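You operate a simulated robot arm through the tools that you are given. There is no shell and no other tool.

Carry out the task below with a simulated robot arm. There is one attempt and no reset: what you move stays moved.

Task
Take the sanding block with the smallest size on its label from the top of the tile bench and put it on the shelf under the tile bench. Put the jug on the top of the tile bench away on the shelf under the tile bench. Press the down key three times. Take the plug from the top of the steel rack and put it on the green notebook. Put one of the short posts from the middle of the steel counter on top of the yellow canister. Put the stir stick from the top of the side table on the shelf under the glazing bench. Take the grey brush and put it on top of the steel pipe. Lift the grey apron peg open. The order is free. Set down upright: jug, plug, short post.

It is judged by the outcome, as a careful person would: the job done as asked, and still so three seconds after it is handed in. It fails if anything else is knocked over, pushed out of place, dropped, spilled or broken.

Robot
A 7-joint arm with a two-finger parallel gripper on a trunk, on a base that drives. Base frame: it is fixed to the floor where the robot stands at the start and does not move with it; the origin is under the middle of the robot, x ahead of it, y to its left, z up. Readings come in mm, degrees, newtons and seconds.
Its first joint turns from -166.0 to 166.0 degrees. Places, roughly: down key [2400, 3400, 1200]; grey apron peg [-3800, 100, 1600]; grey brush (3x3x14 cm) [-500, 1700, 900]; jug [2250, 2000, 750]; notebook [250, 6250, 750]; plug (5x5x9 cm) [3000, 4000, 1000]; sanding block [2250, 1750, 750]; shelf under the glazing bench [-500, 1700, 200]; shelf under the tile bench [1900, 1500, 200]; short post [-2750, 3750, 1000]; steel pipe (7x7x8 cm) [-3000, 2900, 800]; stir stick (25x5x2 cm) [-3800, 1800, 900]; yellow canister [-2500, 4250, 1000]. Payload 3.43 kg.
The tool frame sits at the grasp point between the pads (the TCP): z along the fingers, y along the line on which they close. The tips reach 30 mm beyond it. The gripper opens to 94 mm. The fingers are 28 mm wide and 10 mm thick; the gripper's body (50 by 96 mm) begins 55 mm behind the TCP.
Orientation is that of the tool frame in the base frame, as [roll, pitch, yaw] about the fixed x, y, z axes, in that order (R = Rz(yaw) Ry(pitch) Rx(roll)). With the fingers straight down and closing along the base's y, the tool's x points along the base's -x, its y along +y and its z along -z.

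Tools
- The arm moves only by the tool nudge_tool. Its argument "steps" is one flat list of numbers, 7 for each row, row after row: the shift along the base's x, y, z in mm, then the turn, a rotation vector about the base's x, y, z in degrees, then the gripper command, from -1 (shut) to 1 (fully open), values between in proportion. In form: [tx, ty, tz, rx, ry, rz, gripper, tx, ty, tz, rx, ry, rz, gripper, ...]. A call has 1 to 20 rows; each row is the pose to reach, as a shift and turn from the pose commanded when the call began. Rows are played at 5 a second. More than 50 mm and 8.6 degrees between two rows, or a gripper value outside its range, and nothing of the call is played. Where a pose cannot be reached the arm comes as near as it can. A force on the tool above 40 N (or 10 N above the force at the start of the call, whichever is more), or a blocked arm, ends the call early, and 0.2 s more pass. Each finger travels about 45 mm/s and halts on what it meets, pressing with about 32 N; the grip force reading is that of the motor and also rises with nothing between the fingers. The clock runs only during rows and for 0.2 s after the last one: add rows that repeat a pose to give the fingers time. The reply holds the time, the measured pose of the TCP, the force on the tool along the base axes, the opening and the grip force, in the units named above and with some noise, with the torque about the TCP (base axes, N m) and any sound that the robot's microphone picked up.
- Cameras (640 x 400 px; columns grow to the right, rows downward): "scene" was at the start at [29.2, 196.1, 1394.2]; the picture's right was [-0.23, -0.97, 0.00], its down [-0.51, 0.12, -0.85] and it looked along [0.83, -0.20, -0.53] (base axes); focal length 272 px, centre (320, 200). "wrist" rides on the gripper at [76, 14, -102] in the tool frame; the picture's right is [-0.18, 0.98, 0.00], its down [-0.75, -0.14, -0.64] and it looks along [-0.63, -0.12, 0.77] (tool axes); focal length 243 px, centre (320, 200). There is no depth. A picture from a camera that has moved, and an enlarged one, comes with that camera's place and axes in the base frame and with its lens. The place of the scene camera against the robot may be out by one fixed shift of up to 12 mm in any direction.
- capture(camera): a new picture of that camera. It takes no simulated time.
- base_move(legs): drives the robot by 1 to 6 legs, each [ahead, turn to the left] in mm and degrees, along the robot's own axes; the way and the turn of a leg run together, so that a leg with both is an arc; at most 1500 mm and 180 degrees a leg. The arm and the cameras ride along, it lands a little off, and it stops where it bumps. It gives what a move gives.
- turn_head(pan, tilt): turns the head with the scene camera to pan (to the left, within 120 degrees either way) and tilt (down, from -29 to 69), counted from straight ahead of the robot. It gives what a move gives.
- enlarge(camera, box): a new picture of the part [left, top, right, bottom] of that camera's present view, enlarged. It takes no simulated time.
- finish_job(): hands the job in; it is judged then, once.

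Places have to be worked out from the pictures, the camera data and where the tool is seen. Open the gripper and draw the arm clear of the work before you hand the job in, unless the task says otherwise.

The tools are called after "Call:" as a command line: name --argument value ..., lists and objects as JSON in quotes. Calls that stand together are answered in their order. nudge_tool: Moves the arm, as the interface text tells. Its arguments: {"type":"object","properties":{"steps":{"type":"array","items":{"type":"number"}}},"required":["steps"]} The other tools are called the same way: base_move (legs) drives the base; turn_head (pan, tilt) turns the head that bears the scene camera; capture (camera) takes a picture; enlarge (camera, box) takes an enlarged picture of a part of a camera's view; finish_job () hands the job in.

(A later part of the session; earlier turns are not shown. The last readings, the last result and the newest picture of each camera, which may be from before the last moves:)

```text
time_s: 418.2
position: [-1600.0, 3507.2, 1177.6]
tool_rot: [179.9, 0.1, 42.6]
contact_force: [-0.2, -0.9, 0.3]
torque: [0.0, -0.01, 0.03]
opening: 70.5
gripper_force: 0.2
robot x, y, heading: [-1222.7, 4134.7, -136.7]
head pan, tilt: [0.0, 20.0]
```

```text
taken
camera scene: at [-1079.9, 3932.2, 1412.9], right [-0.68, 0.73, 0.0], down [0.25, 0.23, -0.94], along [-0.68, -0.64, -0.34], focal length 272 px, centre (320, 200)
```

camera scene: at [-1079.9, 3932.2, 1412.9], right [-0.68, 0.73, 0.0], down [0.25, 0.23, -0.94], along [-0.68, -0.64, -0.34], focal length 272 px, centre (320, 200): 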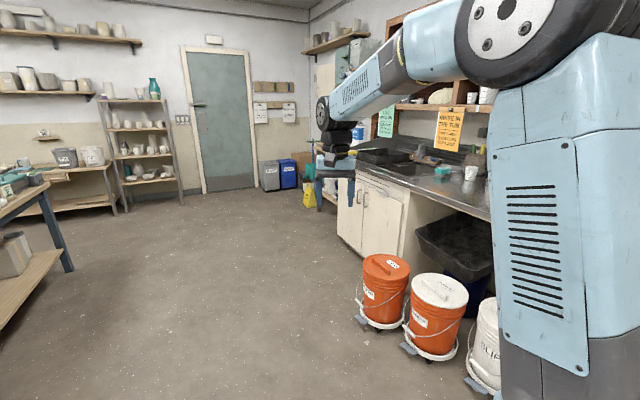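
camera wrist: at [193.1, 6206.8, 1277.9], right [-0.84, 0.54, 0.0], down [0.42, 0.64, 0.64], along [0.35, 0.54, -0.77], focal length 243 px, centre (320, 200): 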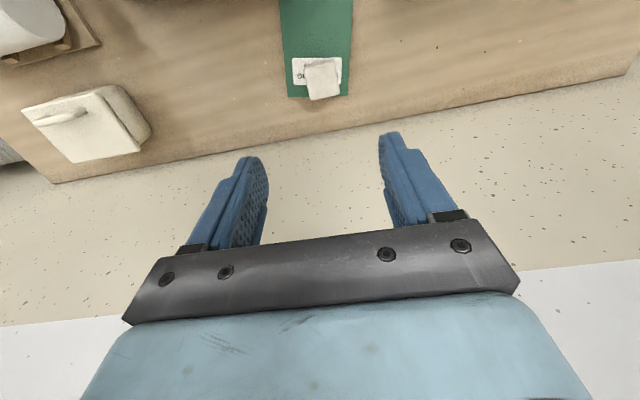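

I see the yellow canister on the counter. I drive on 690 mm and turn right to face the counter.

Call:
base_move --legs '[[690, 0]]'

Call:
base_move --legs '[[0, -22], [0, -22]]'

Call:
base_move --legs '[[0, -21]]'

Call:
turn_head --pan 0 --tilt 25

Call:
capture --camera "scene"

```text
time_s: 422.1
position: [-2097.1, 3031.6, 1177.4]
tool_rot: [-180.0, 0.1, 43.0]
contact_force: [0.6, -0.1, 0.8]
torque: [-0.04, -0.04, 0.01]
opening: 70.4
gripper_force: 0.1
robot x, y, heading: [-1724.5, 3657.4, -136.2]
head pan, tilt: [0.0, 20.0]
```

```text
time_s: 425.0
position: [-2431.6, 3471.1, 1177.8]
tool_rot: [180.0, 0.2, -1.1]
contact_force: [0.5, 0.1, 0.7]
torque: [-0.03, 0.03, -0.01]
opening: 70.4
gripper_force: 0.1
robot x, y, heading: [-1725.8, 3605.4, 179.9]
head pan, tilt: [0.0, 20.0]
```

```text
time_s: 426.7
position: [-2433.7, 3737.8, 1178.4]
tool_rot: [179.9, 0.2, -22.3]
contact_force: [-0.3, -0.2, 0.6]
torque: [0.01, 0.0, 0.04]
opening: 70.4
gripper_force: 0.0
robot x, y, heading: [-1736.6, 3584.7, 159.0]
head pan, tilt: [0.0, 20.0]
```

```text
time_s: 427.3
position: [-2433.5, 3736.6, 1178.7]
tool_rot: [179.9, 0.1, -22.3]
contact_force: [0.5, 0.0, 0.2]
torque: [-0.03, 0.03, 0.04]
opening: 70.4
gripper_force: 0.1
robot x, y, heading: [-1735.0, 3583.6, 158.6]
head pan, tilt: [0.0, 25.0]
```

```text
taken
camera scene: at [-1846.1, 3369.5, 1404.9], right [0.36, 0.93, 0.0], down [0.39, -0.15, -0.91], along [-0.84, 0.33, -0.42], focal length 272 px, centre (320, 200)
```

scene: 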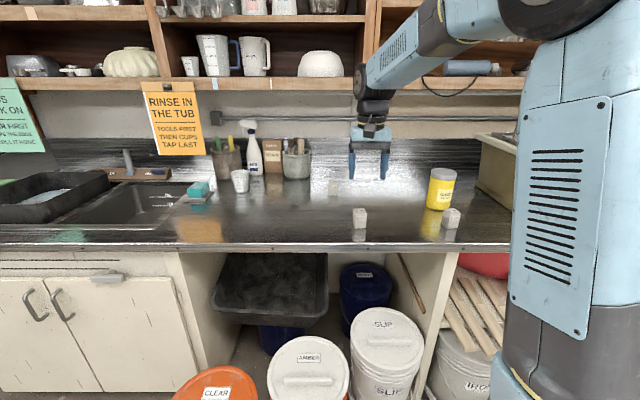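

I enlarge the counter to see the short posts and canister.

Call:
enlarge --camera "scene" --box '[300, 150, 500, 260]'

Call:
capture --camera "wrist"

```text
3.20 times, centred on (400, 205) of scene
camera zoom: at [-1846.1, 3369.5, 1404.9], right [0.36, 0.93, 0.0], down [0.39, -0.15, -0.91], along [-0.84, 0.33, -0.42], focal length 871 px, centre (64, 184)
```

zoom: 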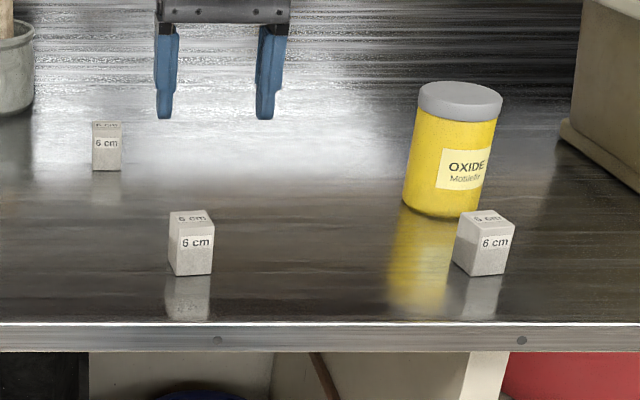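

```text
taken
camera wrist: at [-2369.3, 3693.9, 1280.5], right [-0.54, -0.84, 0.0], down [-0.64, 0.42, 0.64], along [-0.54, 0.35, -0.77], focal length 243 px, centre (320, 200)
```

wrist: 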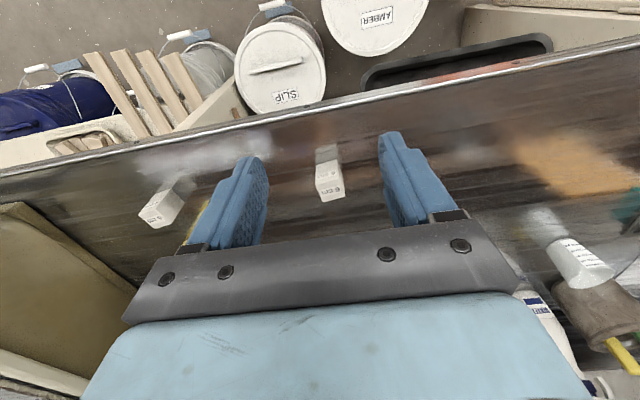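

There are three 6 cm posts; I take the front-middle one at about (-2562,3797), counter z≈920. The canister's lid top is about z≈1067. I move over the post.

Call:
nudge_tool --steps '[-32, 15, 0, 0, 0, 0, 0.5, -64, 30, 0, 0, 0, 0, 0.5, -96, 45, -20, 0, 0, 0, 0.5, -128.5, 60, -40, 0, 0, 0, 0.5, -128.5, 60, -80, 0, 0, 0, 0.5, -128.5, 60, -100, 0, 0, 0, 0.5, -128.5, 60, -100, 0, 0, 0, 0.5]'

Call:
capture --camera "wrist"

```text
time_s: 428.9
position: [-2563.7, 3797.4, 1078.6]
tool_rot: [179.9, 0.2, -22.5]
contact_force: [0.3, 1.2, 0.7]
torque: [0.02, 0.01, 0.01]
opening: 70.5
gripper_force: 0.0
robot x, y, heading: [-1733.2, 3585.6, 158.8]
head pan, tilt: [0.0, 25.0]
```

```text
taken
camera wrist: at [-2497.8, 3754.0, 1180.5], right [-0.54, -0.84, 0.0], down [-0.64, 0.42, 0.64], along [-0.54, 0.35, -0.77], focal length 243 px, centre (320, 200)
```

wrist: 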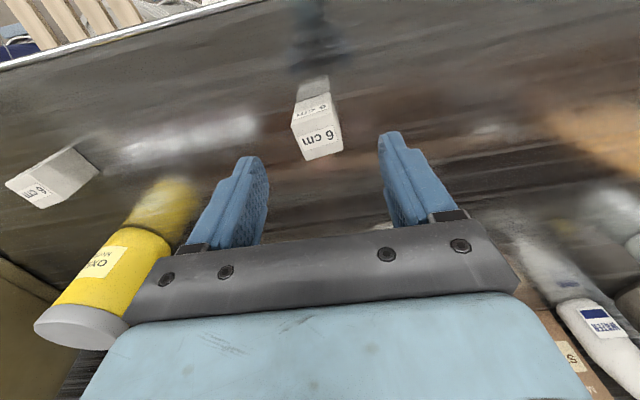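

The post's top is at about (-2581,3806). I adjust and descend around it.

Call:
nudge_tool --steps '[-9, 5, -20, 0, 0, 0, 0.5, -17, 9, -45, 0, 0, 0, 0.5, -17, 9, -60, 0, 0, 0, 0.5, -17, 9, -60, 0, 0, 0, 0.5]'

Call:
capture --camera "wrist"

```text
time_s: 429.9
position: [-2578.8, 3804.5, 1017.7]
tool_rot: [179.9, 0.2, -22.5]
contact_force: [0.3, 0.3, -0.1]
torque: [0.02, 0.03, 0.01]
opening: 70.5
gripper_force: 0.1
robot x, y, heading: [-1736.7, 3584.3, 158.9]
head pan, tilt: [0.0, 25.0]
```

```text
taken
camera wrist: at [-2514.9, 3762.6, 1119.7], right [-0.54, -0.84, 0.0], down [-0.64, 0.42, 0.64], along [-0.54, 0.35, -0.77], focal length 243 px, centre (320, 200)
```

wrist: 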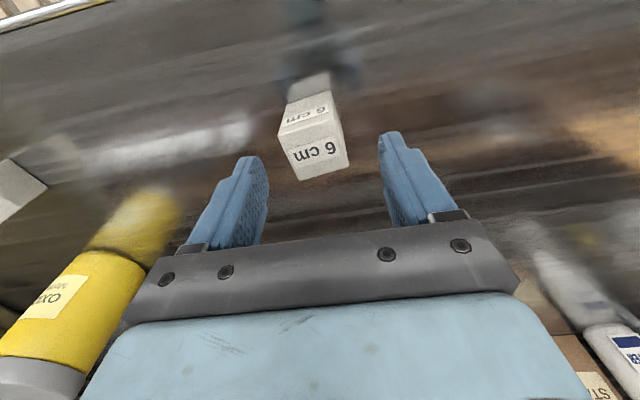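

Centred. I rotate 4° to match, lower to z≈957 and grip.

Call:
nudge_tool --steps '[0, 1, -20, 0, 0, 2, 0.3, 0, 1, -40, 0, 0, 4, 0.3, 0, 1, -60, 0, 0, 4, 0.3, 0, 1, -60, 0, 0, 4, 0.3]'

Call:
nudge_tool --steps '[0, 0, 0, 0, 0, 0, -0.2, 0, 0, 0, 0, 0, 0, -0.7, 0, 0, 0, 0, 0, 0, -0.7, 0, 0, 0, 0, 0, 0, -0.7]'

Call:
nudge_tool --steps '[0, 0, 15, 0, 0, 0, -0.7, 0, 0, 55, 0, 0, 0, -0.7, 0, 0, 100, 0, 0, 0, -0.7, 0, 0, 145, 0, 0, 0, -0.7, 0, 0, 190, 0, 0, 0, -0.7, 0, 0, 230, 0, 0, 0, -0.7, 0, 0, 230, 0, 0, 0, -0.7]'

Call:
capture --camera "wrist"

```text
time_s: 430.9
position: [-2579.1, 3806.7, 957.2]
tool_rot: [180.0, 0.1, -18.4]
contact_force: [-0.3, -0.3, 0.1]
torque: [-0.02, -0.01, 0.0]
opening: 61.4
gripper_force: 0.1
robot x, y, heading: [-1735.3, 3582.5, 158.6]
head pan, tilt: [0.0, 25.0]
```

```text
time_s: 431.9
position: [-2578.2, 3806.9, 957.3]
tool_rot: [180.0, 0.0, -18.4]
contact_force: [0.1, 1.4, -0.2]
torque: [-0.01, -0.05, 0.02]
opening: 44.1
gripper_force: 31.8
robot x, y, heading: [-1733.5, 3582.7, 158.7]
head pan, tilt: [0.0, 25.0]
```

```text
time_s: 433.5
position: [-2578.9, 3807.1, 1188.2]
tool_rot: [179.9, 0.2, -18.4]
contact_force: [0.1, -0.4, -1.6]
torque: [0.01, -0.01, -0.03]
opening: 44.0
gripper_force: 31.9
robot x, y, heading: [-1733.9, 3584.7, 158.7]
head pan, tilt: [0.0, 25.0]
```

```text
taken
camera wrist: at [-2512.0, 3768.8, 1290.9], right [-0.48, -0.87, 0.0], down [-0.67, 0.37, 0.64], along [-0.56, 0.31, -0.77], focal length 243 px, centre (320, 200)
```

wrist: 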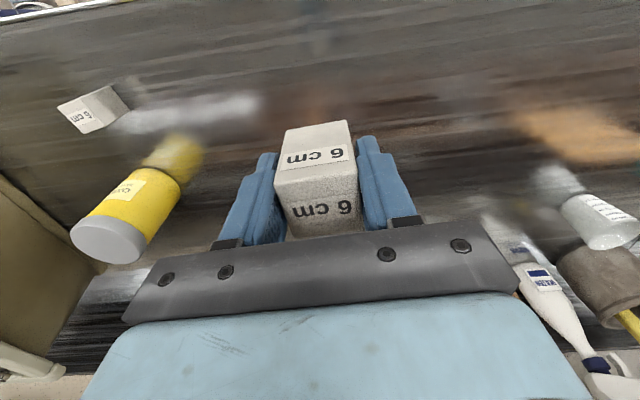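

The post is held. Before moving deeper toward the canister I check where the wall shelf's front edge is, using the orange note hanging from it, from two head angles.

Call:
enlarge --camera "scene" --box '[120, 60, 280, 170]'

Call:
turn_head --pan 60 --tilt 25

Call:
capture --camera "scene"

Call:
turn_head --pan -25 --tilt 25

Call:
capture --camera "scene"

```text
3.64 times, centred on (200, 115) of scene
camera zoom: at [-1846.3, 3369.6, 1404.8], right [0.36, 0.93, 0.0], down [0.39, -0.15, -0.91], along [-0.84, 0.33, -0.42], focal length 990 px, centre (756, 509)
```

zoom: 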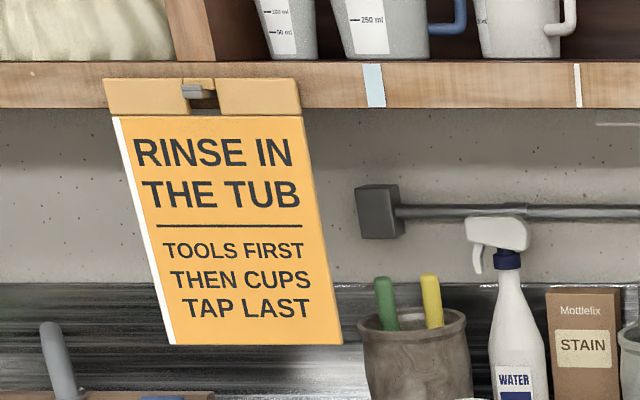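

```text
time_s: 434.8
position: [-2578.8, 3806.3, 1188.4]
tool_rot: [179.8, 0.1, -18.4]
contact_force: [-1.1, -0.9, -1.9]
torque: [0.03, 0.0, 0.01]
opening: 43.9
gripper_force: 31.7
robot x, y, heading: [-1737.9, 3582.4, 159.0]
head pan, tilt: [60.0, 25.0]
```

```text
taken
camera scene: at [-1832.5, 3278.5, 1404.9], right [-0.62, 0.78, 0.0], down [0.33, 0.26, -0.91], along [-0.71, -0.57, -0.42], focal length 272 px, centre (320, 200)
```

scene: 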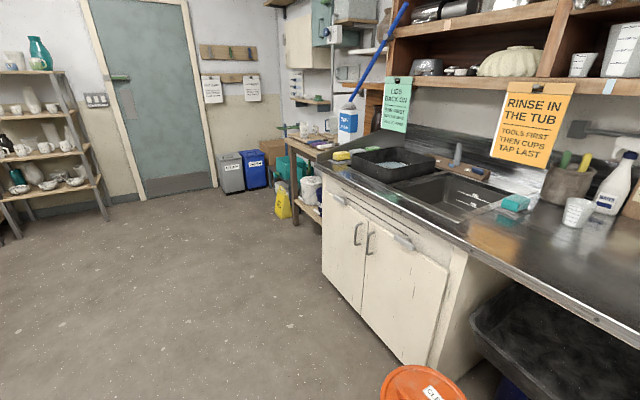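

```text
time_s: 436.4
position: [-2579.8, 3806.6, 1188.3]
tool_rot: [179.9, 0.1, -18.4]
contact_force: [0.6, 0.3, -2.4]
torque: [0.01, 0.0, -0.01]
opening: 44.1
gripper_force: 31.7
robot x, y, heading: [-1735.9, 3584.7, 158.5]
head pan, tilt: [-25.0, 25.0]
```

```text
taken
camera scene: at [-1824.2, 3402.7, 1404.8], right [0.72, 0.69, 0.0], down [0.29, -0.31, -0.91], along [-0.63, 0.66, -0.42], focal length 272 px, centre (320, 200)
```

scene: 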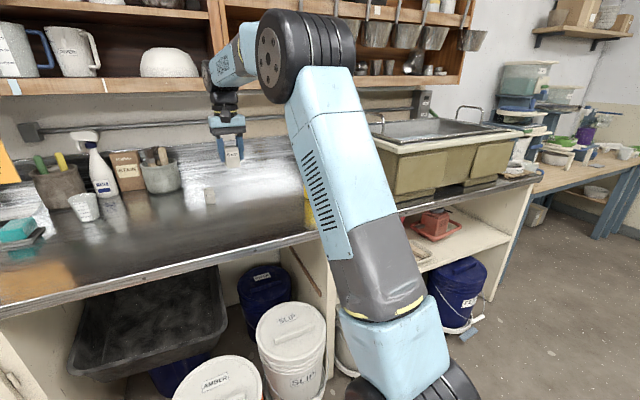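

The shelf front is well behind the canister, so the way is free. I carry the post over toward the canister.

Call:
nudge_tool --steps '[-1, 20, 0, 0, 0, 0, -0.7, -3, 62, 0, 0, 0, 0, -0.7, -5, 106, 0, 0, 0, 0, -0.7, -6, 150, 0, 0, 0, 0, -0.7, -8, 194, 0, 0, 0, 0, -0.7, -10, 238, 0, 0, 0, 0, -0.7, -11, 282, 0, 0, 0, 0, -0.7, -12, 320, 0, 0, 0, 0, -0.7, -12, 320, 0, 0, 0, 0, -0.7]'

Call:
capture --camera "wrist"

Call:
turn_head --pan -5 --tilt 25

Call:
enlarge --camera "scene" --box '[380, 110, 560, 240]'

```text
time_s: 438.4
position: [-2589.9, 4128.3, 1187.5]
tool_rot: [179.8, 0.0, -18.3]
contact_force: [-0.5, 0.6, -3.2]
torque: [0.01, -0.06, 0.02]
opening: 44.2
gripper_force: 32.1
robot x, y, heading: [-1734.9, 3584.8, 158.7]
head pan, tilt: [-25.0, 25.0]
```

```text
taken
camera wrist: at [-2524.0, 4090.2, 1289.2], right [-0.48, -0.88, 0.0], down [-0.67, 0.37, 0.64], along [-0.56, 0.31, -0.77], focal length 243 px, centre (320, 200)
```

wrist: 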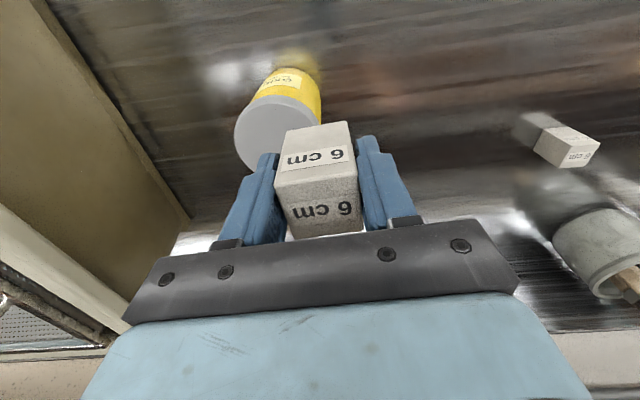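

```text
time_s: 439.3
position: [-2590.8, 4128.0, 1188.8]
tool_rot: [179.9, 0.2, -18.4]
contact_force: [1.3, 0.3, -1.4]
torque: [-0.03, -0.02, 0.01]
opening: 44.0
gripper_force: 31.4
robot x, y, heading: [-1732.8, 3584.4, 158.5]
head pan, tilt: [-5.0, 25.0]
```

```text
3.08 times, centred on (470, 175) of scene
camera zoom: at [-1843.2, 3377.2, 1404.8], right [0.44, 0.9, 0.0], down [0.38, -0.19, -0.91], along [-0.81, 0.4, -0.42], focal length 838 px, centre (-142, 277)
```

zoom: 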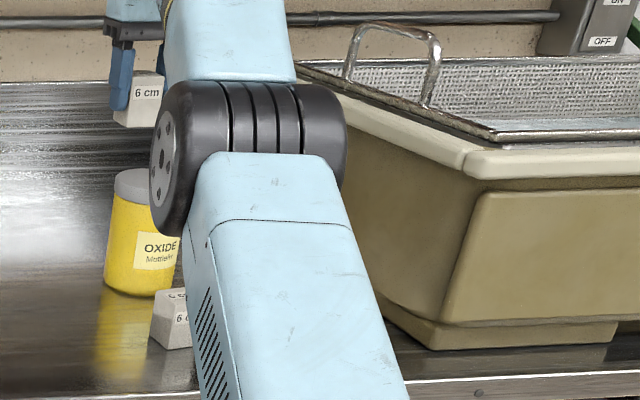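

The lid's centre is at about (-2594,4176). I move over it and lower to just above the lid.

Call:
nudge_tool --steps '[-1, 23, 0, 0, 0, 0, -0.7, -3, 47, 0, 0, 0, 0, -0.7, -3, 47, -30, 0, 0, 0, -0.7, -3, 47, -55, 0, 0, 0, -0.7, -3, 47, -55, 0, 0, 0, -0.7]'

Call:
capture --camera "wrist"

Call:
turn_head --pan 5 --tilt 25

Call:
enlarge --camera "scene" --box '[380, 110, 560, 240]'

```text
time_s: 440.5
position: [-2588.4, 4170.9, 1127.5]
tool_rot: [179.9, 0.0, -18.4]
contact_force: [-0.6, 0.4, -2.2]
torque: [0.01, -0.02, -0.03]
opening: 44.2
gripper_force: 32.3
out of reach, approached as far as the arm can: row 1, 2, 3, 4, 5
robot x, y, heading: [-1733.1, 3584.2, 158.6]
head pan, tilt: [-5.0, 25.0]
```

```text
taken
camera wrist: at [-2521.4, 4133.0, 1230.6], right [-0.48, -0.87, 0.0], down [-0.67, 0.37, 0.64], along [-0.56, 0.31, -0.77], focal length 243 px, centre (320, 200)
```

wrist: 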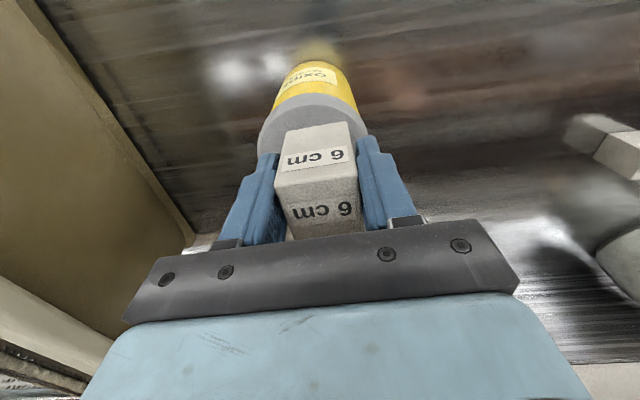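

```text
time_s: 441.2
position: [-2588.2, 4170.8, 1130.5]
tool_rot: [179.9, 0.1, -18.5]
contact_force: [0.4, 0.0, -2.1]
torque: [-0.03, 0.01, -0.03]
opening: 43.9
gripper_force: 31.9
robot x, y, heading: [-1735.0, 3583.8, 158.7]
head pan, tilt: [5.0, 25.0]
```

```text
3.08 times, centred on (470, 175) of scene
camera zoom: at [-1849.2, 3362.2, 1404.8], right [0.28, 0.96, 0.0], down [0.41, -0.12, -0.91], along [-0.87, 0.26, -0.42], focal length 838 px, centre (-142, 277)
```

zoom: 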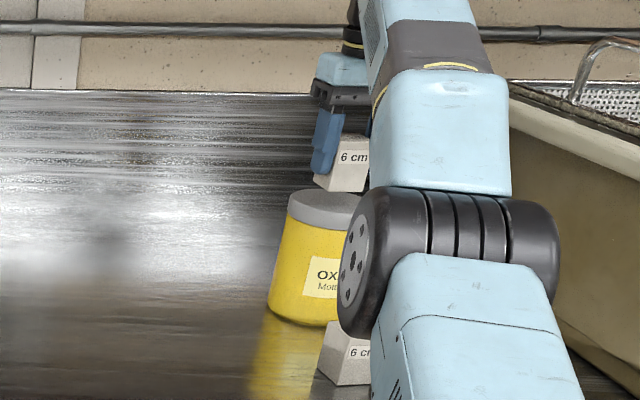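

Nearly centred (reach is almost at its limit). I lower in small steps watching for contact.

Call:
nudge_tool --steps '[0, 0, -5, 0, 0, 0, -0.7, 0, 0, -10, 0, 0, 0, -0.7, 0, 0, -14, 0, 0, 0, -0.7, 0, 0, -14, 0, 0, 0, -0.7]'

Call:
nudge_tool --steps '[0, 0, -3, 0, 0, 0, -0.7, 0, 0, -6, 0, 0, 0, -0.7, 0, 0, -6, 0, 0, 0, -0.7]'

```text
time_s: 442.2
position: [-2591.6, 4173.1, 1117.9]
tool_rot: [179.9, 0.1, -18.4]
contact_force: [-0.1, -0.4, -1.8]
torque: [-0.01, 0.03, -0.03]
opening: 44.1
gripper_force: 32.1
out of reach, approached as far as the arm can: row 3, 4
robot x, y, heading: [-1734.5, 3580.0, 158.8]
head pan, tilt: [5.0, 25.0]
```

```text
time_s: 443.0
position: [-2593.7, 4174.3, 1111.6]
tool_rot: [180.0, 0.1, -18.5]
contact_force: [-0.3, 0.2, -1.3]
torque: [0.01, -0.02, -0.01]
opening: 44.1
gripper_force: 31.9
robot x, y, heading: [-1734.8, 3583.5, 158.2]
head pan, tilt: [5.0, 25.0]
```

Call:
nudge_tool --steps '[0, 0, -3, 0, 0, 0, -0.7, 0, 0, -5, 0, 0, 0, -0.7, 0, 0, -5, 0, 0, 0, -0.7]'

Call:
nudge_tool --steps '[0, 0, -3, 0, 0, 0, -0.7, 0, 0, -5, 0, 0, 0, -0.7, 0, 0, -5, 0, 0, 0, -0.7]'

```text
time_s: 443.8
position: [-2595.4, 4173.7, 1107.4]
tool_rot: [179.8, 0.0, -18.4]
contact_force: [0.6, -0.1, -1.2]
torque: [0.03, -0.03, -0.03]
opening: 44.1
gripper_force: 32.0
out of reach, approached as far as the arm can: row 1, 2, 3
robot x, y, heading: [-1735.6, 3588.2, 158.7]
head pan, tilt: [5.0, 25.0]
```

```text
time_s: 444.6
position: [-2593.3, 4174.0, 1106.3]
tool_rot: [179.8, 0.3, -18.2]
contact_force: [-1.8, -0.2, 24.4]
torque: [0.0, 0.02, -0.02]
opening: 44.6
gripper_force: 32.4
robot x, y, heading: [-1735.5, 3587.6, 158.7]
head pan, tilt: [5.0, 25.0]
```

The post stands on the lid. I relieve, open the fingers and rise.

Call:
nudge_tool --steps '[0, 0, 3, 0, 0, 0, -0.7, 0, 0, 3, 0, 0, 0, -0.3, 0, 0, 3, 0, 0, 0, 0.1, 0, 0, 3, 0, 0, 0, 0.36, 0, 0, 3, 0, 0, 0, 0.36]'

Call:
capture --camera "wrist"

Call:
nudge_tool --steps '[0, 0, 15, 0, 0, 0, 0.36, 0, 0, 40, 0, 0, 0, 0.36, 5, -5, 75, 0, 0, 0, 0.36, 15, -15, 100, 0, 0, 0, 0.36, 30, -40, 110, 0, 0, 0, 0.36, 45, -80, 110, 0, 0, 0, 0.36, 55, -120, 110, 0, 0, 0, 0.36, 60, -160, 110, 0, 0, 0, 0.36, 60, -160, 110, 0, 0, 0, 0.36]'

Call:
capture --camera "wrist"

```text
time_s: 445.8
position: [-2594.1, 4175.2, 1105.9]
tool_rot: [179.8, 0.0, -18.4]
contact_force: [-0.2, 0.5, 0.1]
torque: [0.0, -0.01, -0.04]
opening: 63.9
gripper_force: 0.0
robot x, y, heading: [-1736.3, 3581.5, 158.8]
head pan, tilt: [5.0, 25.0]
```

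```text
taken
camera wrist: at [-2527.5, 4137.5, 1207.6], right [-0.48, -0.87, 0.0], down [-0.67, 0.37, 0.64], along [-0.56, 0.31, -0.77], focal length 243 px, centre (320, 200)
```

wrist: 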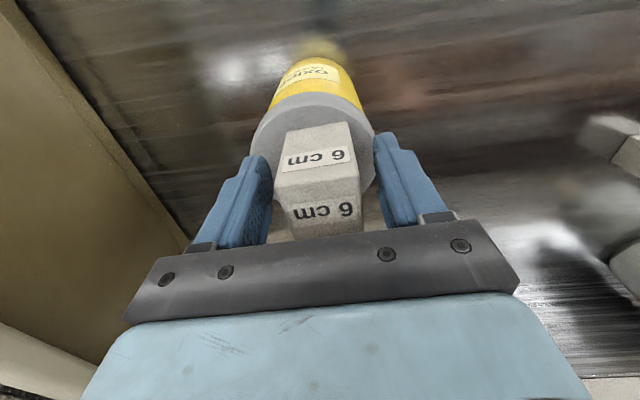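

```text
time_s: 447.8
position: [-2532.6, 4014.9, 1215.0]
tool_rot: [179.8, 0.2, -18.5]
contact_force: [0.7, -0.5, 0.6]
torque: [-0.01, -0.02, -0.04]
opening: 63.9
gripper_force: 0.0
out of reach, approached as far as the arm can: row 1, 2, 3, 4, 5
robot x, y, heading: [-1735.7, 3583.8, 158.5]
head pan, tilt: [5.0, 25.0]
```

```text
taken
camera wrist: at [-2466.1, 3976.3, 1317.0], right [-0.48, -0.87, 0.0], down [-0.67, 0.37, 0.64], along [-0.56, 0.31, -0.77], focal length 243 px, centre (320, 200)
```

wrist: 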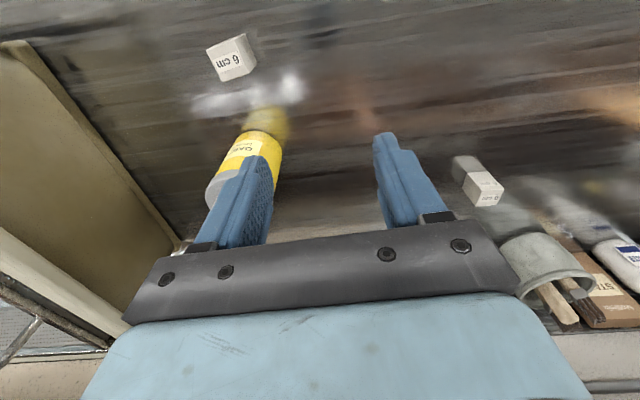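

I check with the scene camera that the post stands on the canister.

Call:
turn_head --pan 0 --tilt 25

Call:
capture --camera "scene"

```text
time_s: 448.4
position: [-2533.7, 4014.0, 1214.1]
tool_rot: [179.8, 0.1, -18.5]
contact_force: [0.1, -0.1, -0.4]
torque: [-0.02, 0.03, -0.03]
opening: 63.9
gripper_force: 0.0
robot x, y, heading: [-1735.9, 3584.3, 158.5]
head pan, tilt: [0.0, 25.0]
```

```text
taken
camera scene: at [-1846.3, 3369.6, 1404.8], right [0.36, 0.93, 0.0], down [0.39, -0.15, -0.91], along [-0.84, 0.33, -0.42], focal length 272 px, centre (320, 200)
```

scene: 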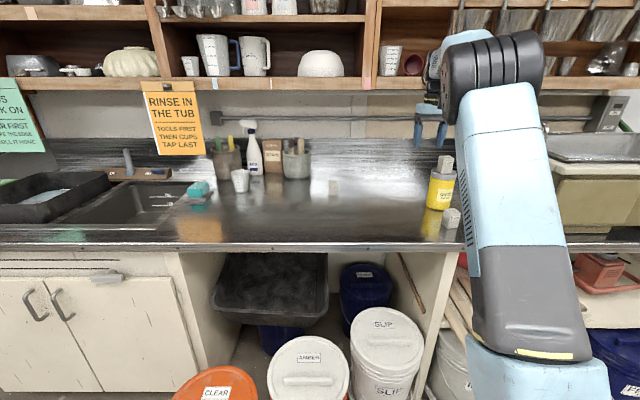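

The post stands upright on the canister. Now I look toward the sink region for the steel pipe.

Call:
turn_head --pan 50 --tilt 28

Call:
enlarge --camera "scene" --box '[280, 100, 540, 260]'

Call:
enlarge --camera "scene" --box '[180, 60, 400, 200]'

```text
time_s: 449.6
position: [-2534.0, 4015.0, 1215.2]
tool_rot: [179.9, 0.0, -18.4]
contact_force: [-0.5, 0.6, 1.0]
torque: [0.03, 0.0, -0.01]
opening: 63.9
gripper_force: 0.1
robot x, y, heading: [-1734.6, 3580.6, 158.9]
head pan, tilt: [50.0, 28.0]
```

```text
2.46 times, centred on (410, 180) of scene
camera zoom: at [-1840.5, 3292.4, 1400.1], right [-0.48, 0.88, 0.0], down [0.41, 0.22, -0.88], along [-0.77, -0.42, -0.47], focal length 670 px, centre (98, 249)
```

zoom: 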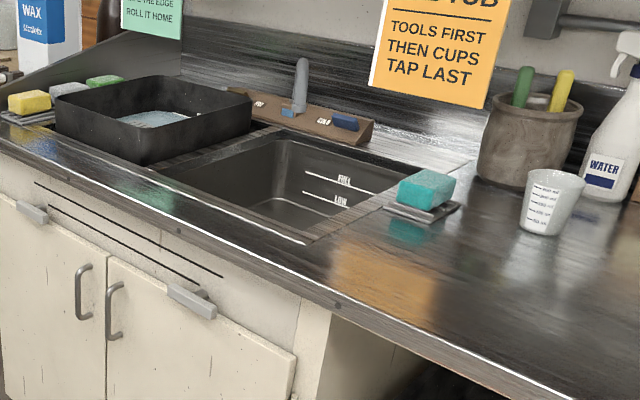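

```text
2.86 times, centred on (290, 130) of scene
camera zoom: at [-1840.5, 3292.4, 1400.1], right [-0.48, 0.88, 0.0], down [0.41, 0.22, -0.88], along [-0.77, -0.42, -0.47], focal length 778 px, centre (406, 400)
```

zoom: 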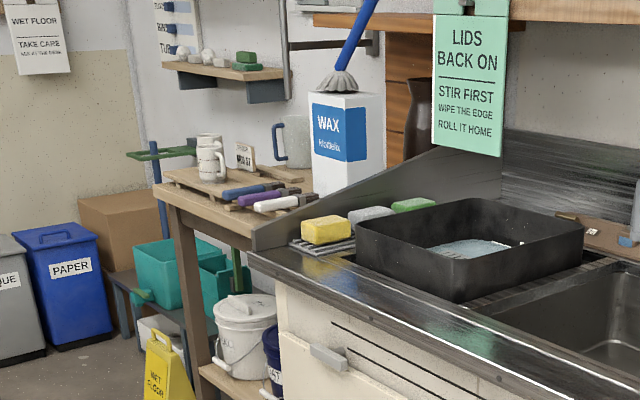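

The pipe must stand inside the sink basin; I'll see it later from above. First the stir stick: I retract the arm, turn left and drive toward the side table.

Call:
nudge_tool --steps '[22, -31, 0, 0, 0, 0, 0.36, 49, -68, 0, 0, 0, 0, 0.36, 76, -106, 0, 0, 0, 0, 0.36, 103, -144, 0, 0, 0, -2, 0.36, 125, -175, 0, 0, 0, -4, 0.36, 133, -186, 0, 0, 0, -4, 0.36, 133, -186, 0, 0, 0, -4, 0.36]'

Call:
base_move --legs '[[0, 21], [0, 21]]'

Call:
base_move --legs '[[0, 21], [0, 19]]'

Call:
turn_head --pan 0 --tilt 20

Call:
capture --camera "scene"

```text
time_s: 451.2
position: [-2399.9, 3827.5, 1216.4]
tool_rot: [179.9, 0.1, -22.4]
contact_force: [0.7, -0.2, 0.9]
torque: [-0.02, 0.01, 0.01]
opening: 63.9
gripper_force: 0.1
robot x, y, heading: [-1732.3, 3584.2, 158.7]
head pan, tilt: [50.0, 28.0]
```

```text
time_s: 454.1
position: [-2391.8, 3316.3, 1216.5]
tool_rot: [179.9, 0.2, 19.9]
contact_force: [0.1, -1.1, 0.2]
torque: [0.03, 0.04, 0.01]
opening: 63.6
gripper_force: 0.0
robot x, y, heading: [-1751.9, 3625.8, -159.6]
head pan, tilt: [50.0, 28.0]
```

```text
time_s: 456.9
position: [-2049.8, 2976.8, 1216.4]
tool_rot: [179.9, 0.2, 59.4]
contact_force: [1.0, 0.6, -0.5]
torque: [0.0, 0.04, -0.02]
opening: 63.8
gripper_force: 0.0
robot x, y, heading: [-1796.5, 3650.7, -120.1]
head pan, tilt: [50.0, 28.0]
```

```text
time_s: 458.1
position: [-2050.0, 2977.3, 1216.4]
tool_rot: [180.0, 0.1, 59.4]
contact_force: [-0.2, 0.0, 0.3]
torque: [-0.01, 0.0, -0.01]
opening: 63.8
gripper_force: 0.1
robot x, y, heading: [-1796.6, 3648.7, -120.3]
head pan, tilt: [0.0, 20.0]
```

```text
taken
camera scene: at [-1604.3, 3494.0, 1412.9], right [-0.87, 0.5, 0.0], down [0.17, 0.3, -0.94], along [-0.47, -0.81, -0.34], focal length 272 px, centre (320, 200)
```

scene: 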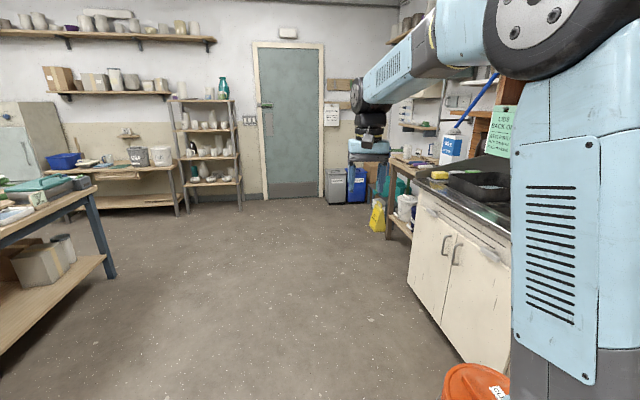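

The way ahead along the counter is clear. I drive 1400 mm and then 900 mm.

Call:
base_move --legs '[[0, 3], [1400, 0]]'

Call:
base_move --legs '[[850, 0]]'

Call:
base_move --legs '[[0, -21], [0, -21]]'

Call:
base_move --legs '[[0, -21], [0, -20]]'

Call:
turn_head --pan 0 --tilt 25

Call:
capture --camera "scene"

```text
time_s: 461.0
position: [-2129.4, 2746.7, 1214.6]
tool_rot: [-179.9, -0.3, 61.8]
contact_force: [-0.2, -0.2, 0.2]
torque: [0.03, 0.03, -0.03]
opening: 63.7
gripper_force: 0.1
robot x, y, heading: [-1902.7, 3428.2, -116.1]
head pan, tilt: [0.0, 20.0]
stopped in leg 2: the robot was blocked; the commanded pose is now the measured one
```

```text
time_s: 461.7
position: [-2130.0, 2745.8, 1214.8]
tool_rot: [180.0, -0.2, 61.9]
contact_force: [-0.8, 0.8, -0.1]
torque: [-0.01, 0.0, 0.0]
opening: 64.0
gripper_force: 0.0
robot x, y, heading: [-1903.9, 3427.9, -116.2]
head pan, tilt: [0.0, 20.0]
stopped in leg 1: the robot was blocked; the commanded pose is now the measured one
```

```text
time_s: 462.4
position: [-2130.6, 2746.6, 1215.1]
tool_rot: [180.0, -0.2, 61.8]
contact_force: [-0.3, 0.5, -0.7]
torque: [0.0, 0.0, 0.0]
opening: 63.8
gripper_force: 0.0
robot x, y, heading: [-1904.9, 3427.9, -116.0]
head pan, tilt: [0.0, 20.0]
stopped in leg 1: the robot was blocked; the commanded pose is now the measured one
```

```text
time_s: 465.0
position: [-2465.7, 2974.1, 1216.8]
tool_rot: [180.0, -0.2, 28.9]
contact_force: [0.2, -0.6, 0.4]
torque: [0.05, 0.06, 0.03]
opening: 63.9
gripper_force: 0.0
robot x, y, heading: [-1876.1, 3385.7, -147.8]
head pan, tilt: [0.0, 20.0]
stopped in leg 2: the robot was blocked; the commanded pose is now the measured one
```

```text
time_s: 465.7
position: [-2463.9, 2974.9, 1217.1]
tool_rot: [-180.0, -0.2, 28.9]
contact_force: [0.1, -0.5, 0.1]
torque: [-0.01, 0.0, -0.02]
opening: 64.0
gripper_force: 0.0
robot x, y, heading: [-1877.4, 3386.3, -147.7]
head pan, tilt: [0.0, 25.0]
```

```text
taken
camera scene: at [-1776.4, 3162.6, 1404.9], right [-0.53, 0.85, 0.0], down [0.36, 0.23, -0.91], along [-0.77, -0.48, -0.42], focal length 272 px, centre (320, 200)
```

scene: 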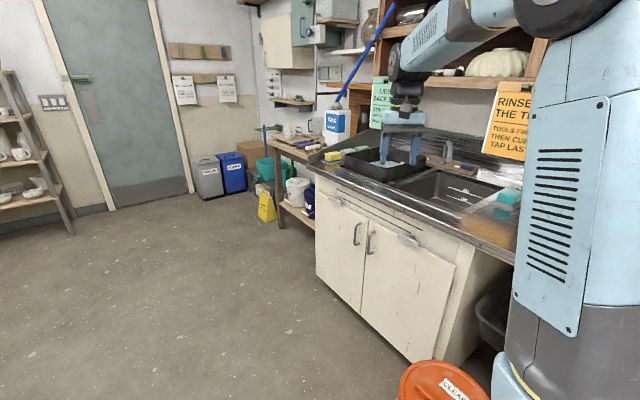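

The base has bumped against something – probably the orange bucket near the counter. I look down at it before moving anything.

Call:
turn_head --pan -15 --tilt 50

Call:
capture --camera "scene"

Call:
turn_head --pan 25 --tilt 55

Call:
capture --camera "scene"

```text
time_s: 466.6
position: [-2465.0, 2974.6, 1217.5]
tool_rot: [180.0, -0.2, 28.9]
contact_force: [-1.2, -0.6, -0.1]
torque: [-0.01, -0.01, 0.01]
opening: 64.1
gripper_force: 0.0
robot x, y, heading: [-1877.8, 3383.9, -147.8]
head pan, tilt: [-15.0, 50.0]
```

```text
taken
camera scene: at [-1772.0, 3188.9, 1367.4], right [-0.3, 0.95, 0.0], down [0.73, 0.23, -0.64], along [-0.61, -0.19, -0.77], focal length 272 px, centre (320, 200)
```

scene: 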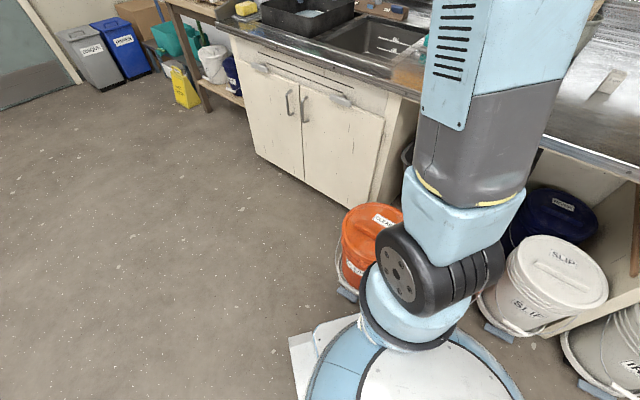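

```text
time_s: 467.6
position: [-2464.9, 2976.6, 1217.5]
tool_rot: [-180.0, -0.3, 28.9]
contact_force: [-0.2, 0.8, 0.6]
torque: [0.01, 0.04, 0.0]
opening: 63.7
gripper_force: 0.1
robot x, y, heading: [-1882.5, 3385.9, -147.9]
head pan, tilt: [25.0, 55.0]
```

```text
taken
camera scene: at [-1737.5, 3151.2, 1360.8], right [-0.84, 0.54, 0.0], down [0.44, 0.69, -0.57], along [-0.31, -0.48, -0.82], focal length 272 px, centre (320, 200)
```

scene: 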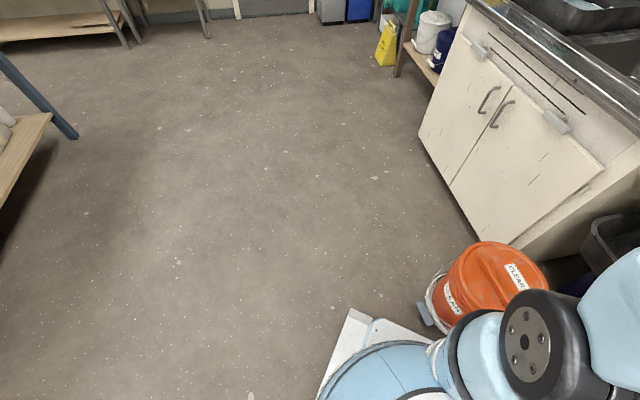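

The orange bucket hasn't moved (same place as in the earlier picture), the base corner just touches its dolly. I back away, realign with the aisle farther from the counter, and drive past.

Call:
base_move --legs '[[-180, 0]]'

Call:
base_move --legs '[[0, 18], [0, 18]]'

Call:
turn_head --pan -30 --tilt 40

Call:
capture --camera "scene"

```text
time_s: 469.2
position: [-2313.1, 3072.2, 1218.3]
tool_rot: [180.0, -0.1, 28.8]
contact_force: [-0.2, 0.2, -0.1]
torque: [0.0, -0.03, 0.02]
opening: 63.8
gripper_force: 0.1
robot x, y, heading: [-1725.2, 3482.2, -147.7]
head pan, tilt: [25.0, 55.0]
```

```text
time_s: 471.8
position: [-1953.0, 2803.8, 1217.4]
tool_rot: [-180.0, -0.2, 65.4]
contact_force: [-0.3, -0.9, -0.7]
torque: [0.03, -0.01, 0.01]
opening: 63.9
gripper_force: 0.1
robot x, y, heading: [-1762.0, 3497.7, -111.9]
head pan, tilt: [25.0, 55.0]
```

```text
time_s: 473.0
position: [-1953.1, 2803.3, 1217.9]
tool_rot: [180.0, -0.2, 65.3]
contact_force: [0.0, -0.6, -0.5]
torque: [-0.03, 0.01, -0.02]
opening: 63.7
gripper_force: 0.0
robot x, y, heading: [-1769.0, 3500.3, -111.9]
head pan, tilt: [-30.0, 40.0]
```

```text
taken
camera scene: at [-1589.5, 3405.7, 1381.5], right [-0.62, 0.79, 0.0], down [0.51, 0.4, -0.77], along [-0.6, -0.47, -0.64], focal length 272 px, centre (320, 200)
```

scene: 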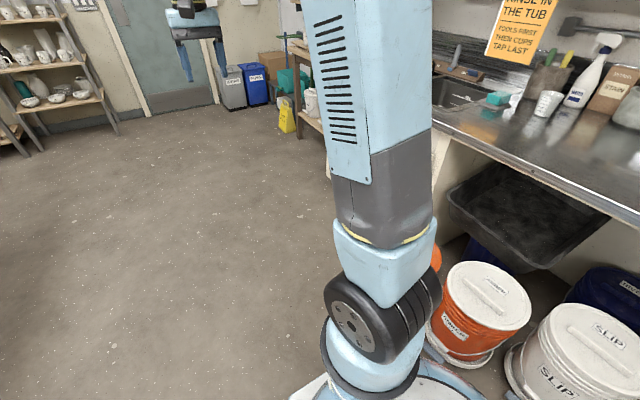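

Clear passage now: the buckets are ~170 mm from the base's side. I drive straight along the aisle.

Call:
base_move --legs '[[1200, 0]]'

Call:
base_move --legs '[[900, 0]]'

Call:
turn_head --pan -60 --tilt 25

Call:
capture --camera "scene"

Call:
turn_head --pan 0 --tilt 25

Call:
capture --camera "scene"

```text
time_s: 479.2
position: [-2394.9, 1696.7, 1218.4]
tool_rot: [180.0, -0.2, 65.5]
contact_force: [-0.1, 0.4, -0.2]
torque: [-0.03, 0.03, 0.01]
opening: 63.8
gripper_force: 0.0
robot x, y, heading: [-2209.0, 2389.7, -111.5]
head pan, tilt: [-30.0, 40.0]
```

```text
time_s: 484.0
position: [-2722.2, 861.7, 1218.2]
tool_rot: [-180.0, -0.2, 65.9]
contact_force: [-0.7, 0.3, -0.1]
torque: [0.01, -0.01, -0.04]
opening: 63.7
gripper_force: 0.0
robot x, y, heading: [-2540.9, 1554.4, -111.3]
head pan, tilt: [-30.0, 40.0]
```

```text
time_s: 484.9
position: [-2721.7, 860.1, 1219.2]
tool_rot: [-180.0, -0.2, 65.8]
contact_force: [0.2, -0.5, -0.4]
torque: [0.0, 0.01, 0.01]
opening: 64.0
gripper_force: 0.0
robot x, y, heading: [-2539.8, 1557.0, -111.4]
head pan, tilt: [-60.0, 25.0]
```

```text
taken
camera scene: at [-2387.2, 1504.0, 1404.8], right [-0.15, 0.99, 0.0], down [0.42, 0.06, -0.91], along [-0.9, -0.13, -0.42], focal length 272 px, centre (320, 200)
```

scene: 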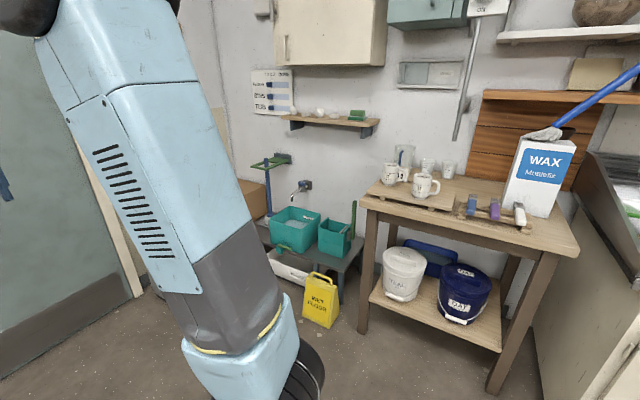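

```text
time_s: 486.2
position: [-2721.6, 860.0, 1220.0]
tool_rot: [-180.0, -0.3, 65.8]
contact_force: [0.1, 0.4, 0.1]
torque: [0.01, 0.02, -0.02]
opening: 63.8
gripper_force: 0.1
robot x, y, heading: [-2543.2, 1556.5, -111.3]
head pan, tilt: [0.0, 25.0]
```

```text
taken
camera scene: at [-2329.9, 1432.0, 1404.8], right [-0.93, 0.37, 0.0], down [0.16, 0.39, -0.91], along [-0.33, -0.84, -0.42], focal length 272 px, centre (320, 200)
```

scene: 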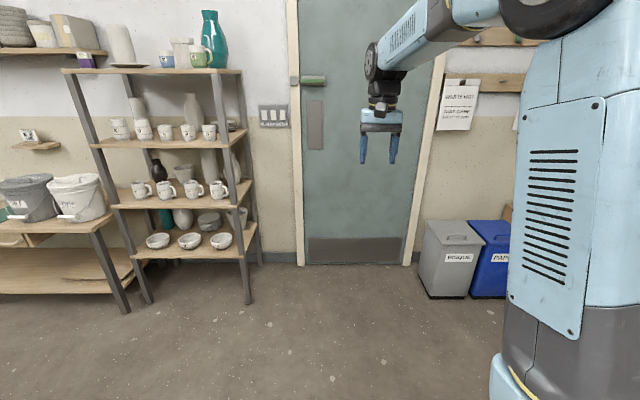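

I zoom in on the side table to find the stir stick.

Call:
turn_head --pan -60 --tilt 25

Call:
enlarge --camera "scene" --box '[350, 130, 590, 280]'

Call:
enlarge --camera "scene" --box '[370, 140, 480, 215]'

```text
time_s: 487.5
position: [-2722.2, 858.9, 1218.9]
tool_rot: [-180.0, -0.2, 65.8]
contact_force: [0.8, -0.3, -0.5]
torque: [-0.02, 0.01, 0.0]
opening: 63.7
gripper_force: 0.1
robot x, y, heading: [-2541.5, 1556.6, -111.5]
head pan, tilt: [-60.0, 25.0]
```

```text
2.67 times, centred on (470, 205) of scene
camera zoom: at [-2387.2, 1504.0, 1404.9], right [-0.15, 0.99, 0.0], down [0.42, 0.06, -0.91], along [-0.9, -0.13, -0.42], focal length 726 px, centre (-80, 187)
```

zoom: 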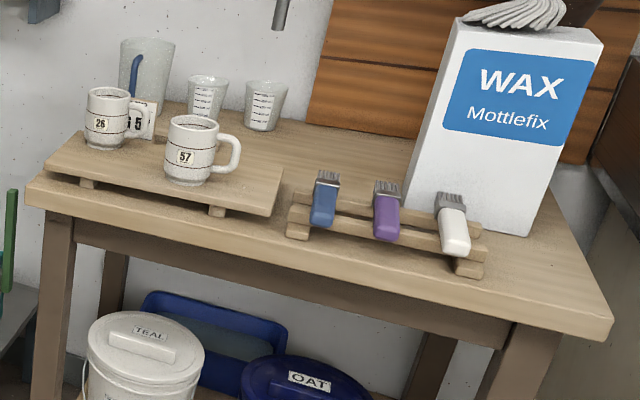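

```text
5.33 times, centred on (425, 178) of scene
camera zoom: at [-2387.2, 1504.0, 1404.9], right [-0.15, 0.99, 0.0], down [0.42, 0.06, -0.91], along [-0.9, -0.13, -0.42], focal length 1452 px, centre (-240, 320)
```

zoom: 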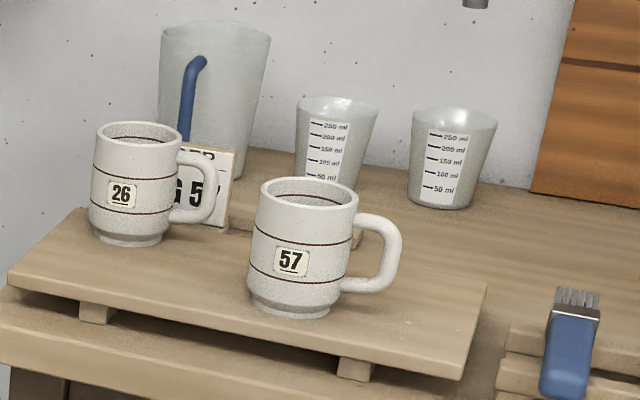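

The listed stick place is near the mugs; I need a view from above. I turn right to face the table.

Call:
base_move --legs '[[0, -22], [0, -22]]'

Call:
base_move --legs '[[0, -22], [0, -22]]'

Call:
turn_head --pan 0 --tilt 30

Call:
capture --camera "scene"

Call:
capture --camera "wrist"

```text
time_s: 490.5
position: [-3155.2, 1182.2, 1218.2]
tool_rot: [-180.0, -0.2, 21.7]
contact_force: [-0.6, 0.2, 0.0]
torque: [0.0, 0.02, 0.01]
opening: 64.0
gripper_force: 0.1
robot x, y, heading: [-2519.1, 1508.5, -155.4]
head pan, tilt: [-60.0, 25.0]
```

```text
time_s: 493.5
position: [-3202.4, 1726.9, 1219.1]
tool_rot: [179.9, -0.2, -23.3]
contact_force: [1.0, 0.2, -0.1]
torque: [-0.02, 0.04, 0.0]
opening: 64.0
gripper_force: 0.0
robot x, y, heading: [-2533.7, 1461.7, 160.5]
head pan, tilt: [-60.0, 25.0]
```

```text
time_s: 494.8
position: [-3201.0, 1726.3, 1221.3]
tool_rot: [180.0, -0.2, -23.3]
contact_force: [0.2, -0.1, -0.1]
torque: [0.0, 0.03, 0.03]
opening: 63.8
gripper_force: 0.0
robot x, y, heading: [-2537.8, 1455.9, 160.8]
head pan, tilt: [0.0, 30.0]
```

```text
taken
camera scene: at [-2642.8, 1239.9, 1396.9], right [0.34, 0.94, 0.0], down [0.47, -0.17, -0.87], along [-0.82, 0.29, -0.5], focal length 272 px, centre (320, 200)
```

scene: 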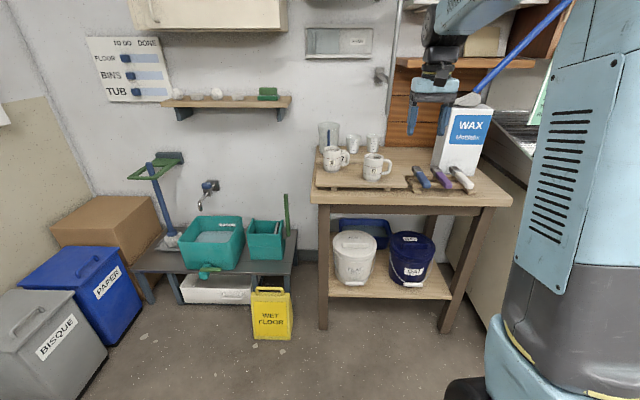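

```text
taken
camera wrist: at [-3138.1, 1682.6, 1322.1], right [-0.56, -0.83, 0.0], down [-0.64, 0.43, 0.64], along [-0.53, 0.36, -0.77], focal length 243 px, centre (320, 200)
```

wrist: 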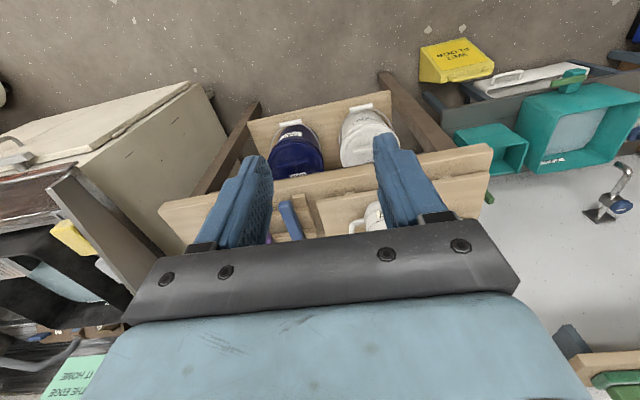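

I drive 250 mm closer so the wrist camera gets over the table and look again.

Call:
base_move --legs '[[250, 0]]'

Call:
capture --camera "wrist"

Call:
enlarge --camera "scene" --box '[290, 110, 520, 250]'

```text
time_s: 496.6
position: [-3439.0, 1809.7, 1221.3]
tool_rot: [-179.9, -0.2, -23.2]
contact_force: [1.0, -0.4, 0.0]
torque: [-0.01, 0.04, 0.0]
opening: 64.0
gripper_force: 0.1
robot x, y, heading: [-2780.8, 1541.3, 160.4]
head pan, tilt: [0.0, 30.0]
```

```text
taken
camera wrist: at [-3375.5, 1765.5, 1322.1], right [-0.56, -0.83, 0.0], down [-0.64, 0.43, 0.64], along [-0.53, 0.36, -0.77], focal length 243 px, centre (320, 200)
```

wrist: 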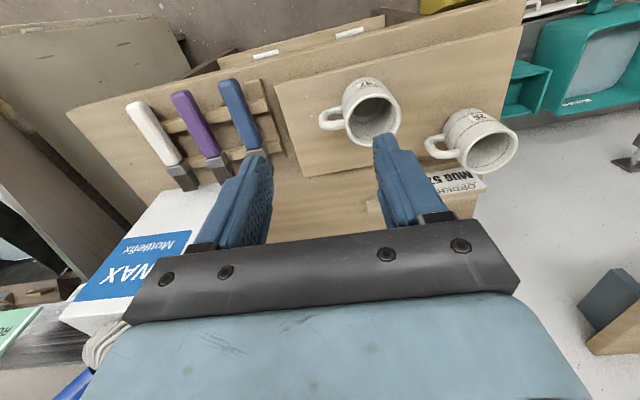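

```text
2.78 times, centred on (405, 180) of scene
camera zoom: at [-2879.4, 1323.7, 1396.9], right [0.33, 0.94, 0.0], down [0.47, -0.17, -0.87], along [-0.82, 0.29, -0.5], focal length 758 px, centre (84, 256)
```

zoom: 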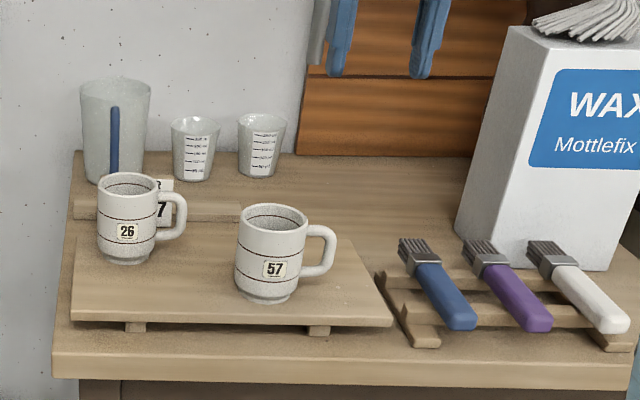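

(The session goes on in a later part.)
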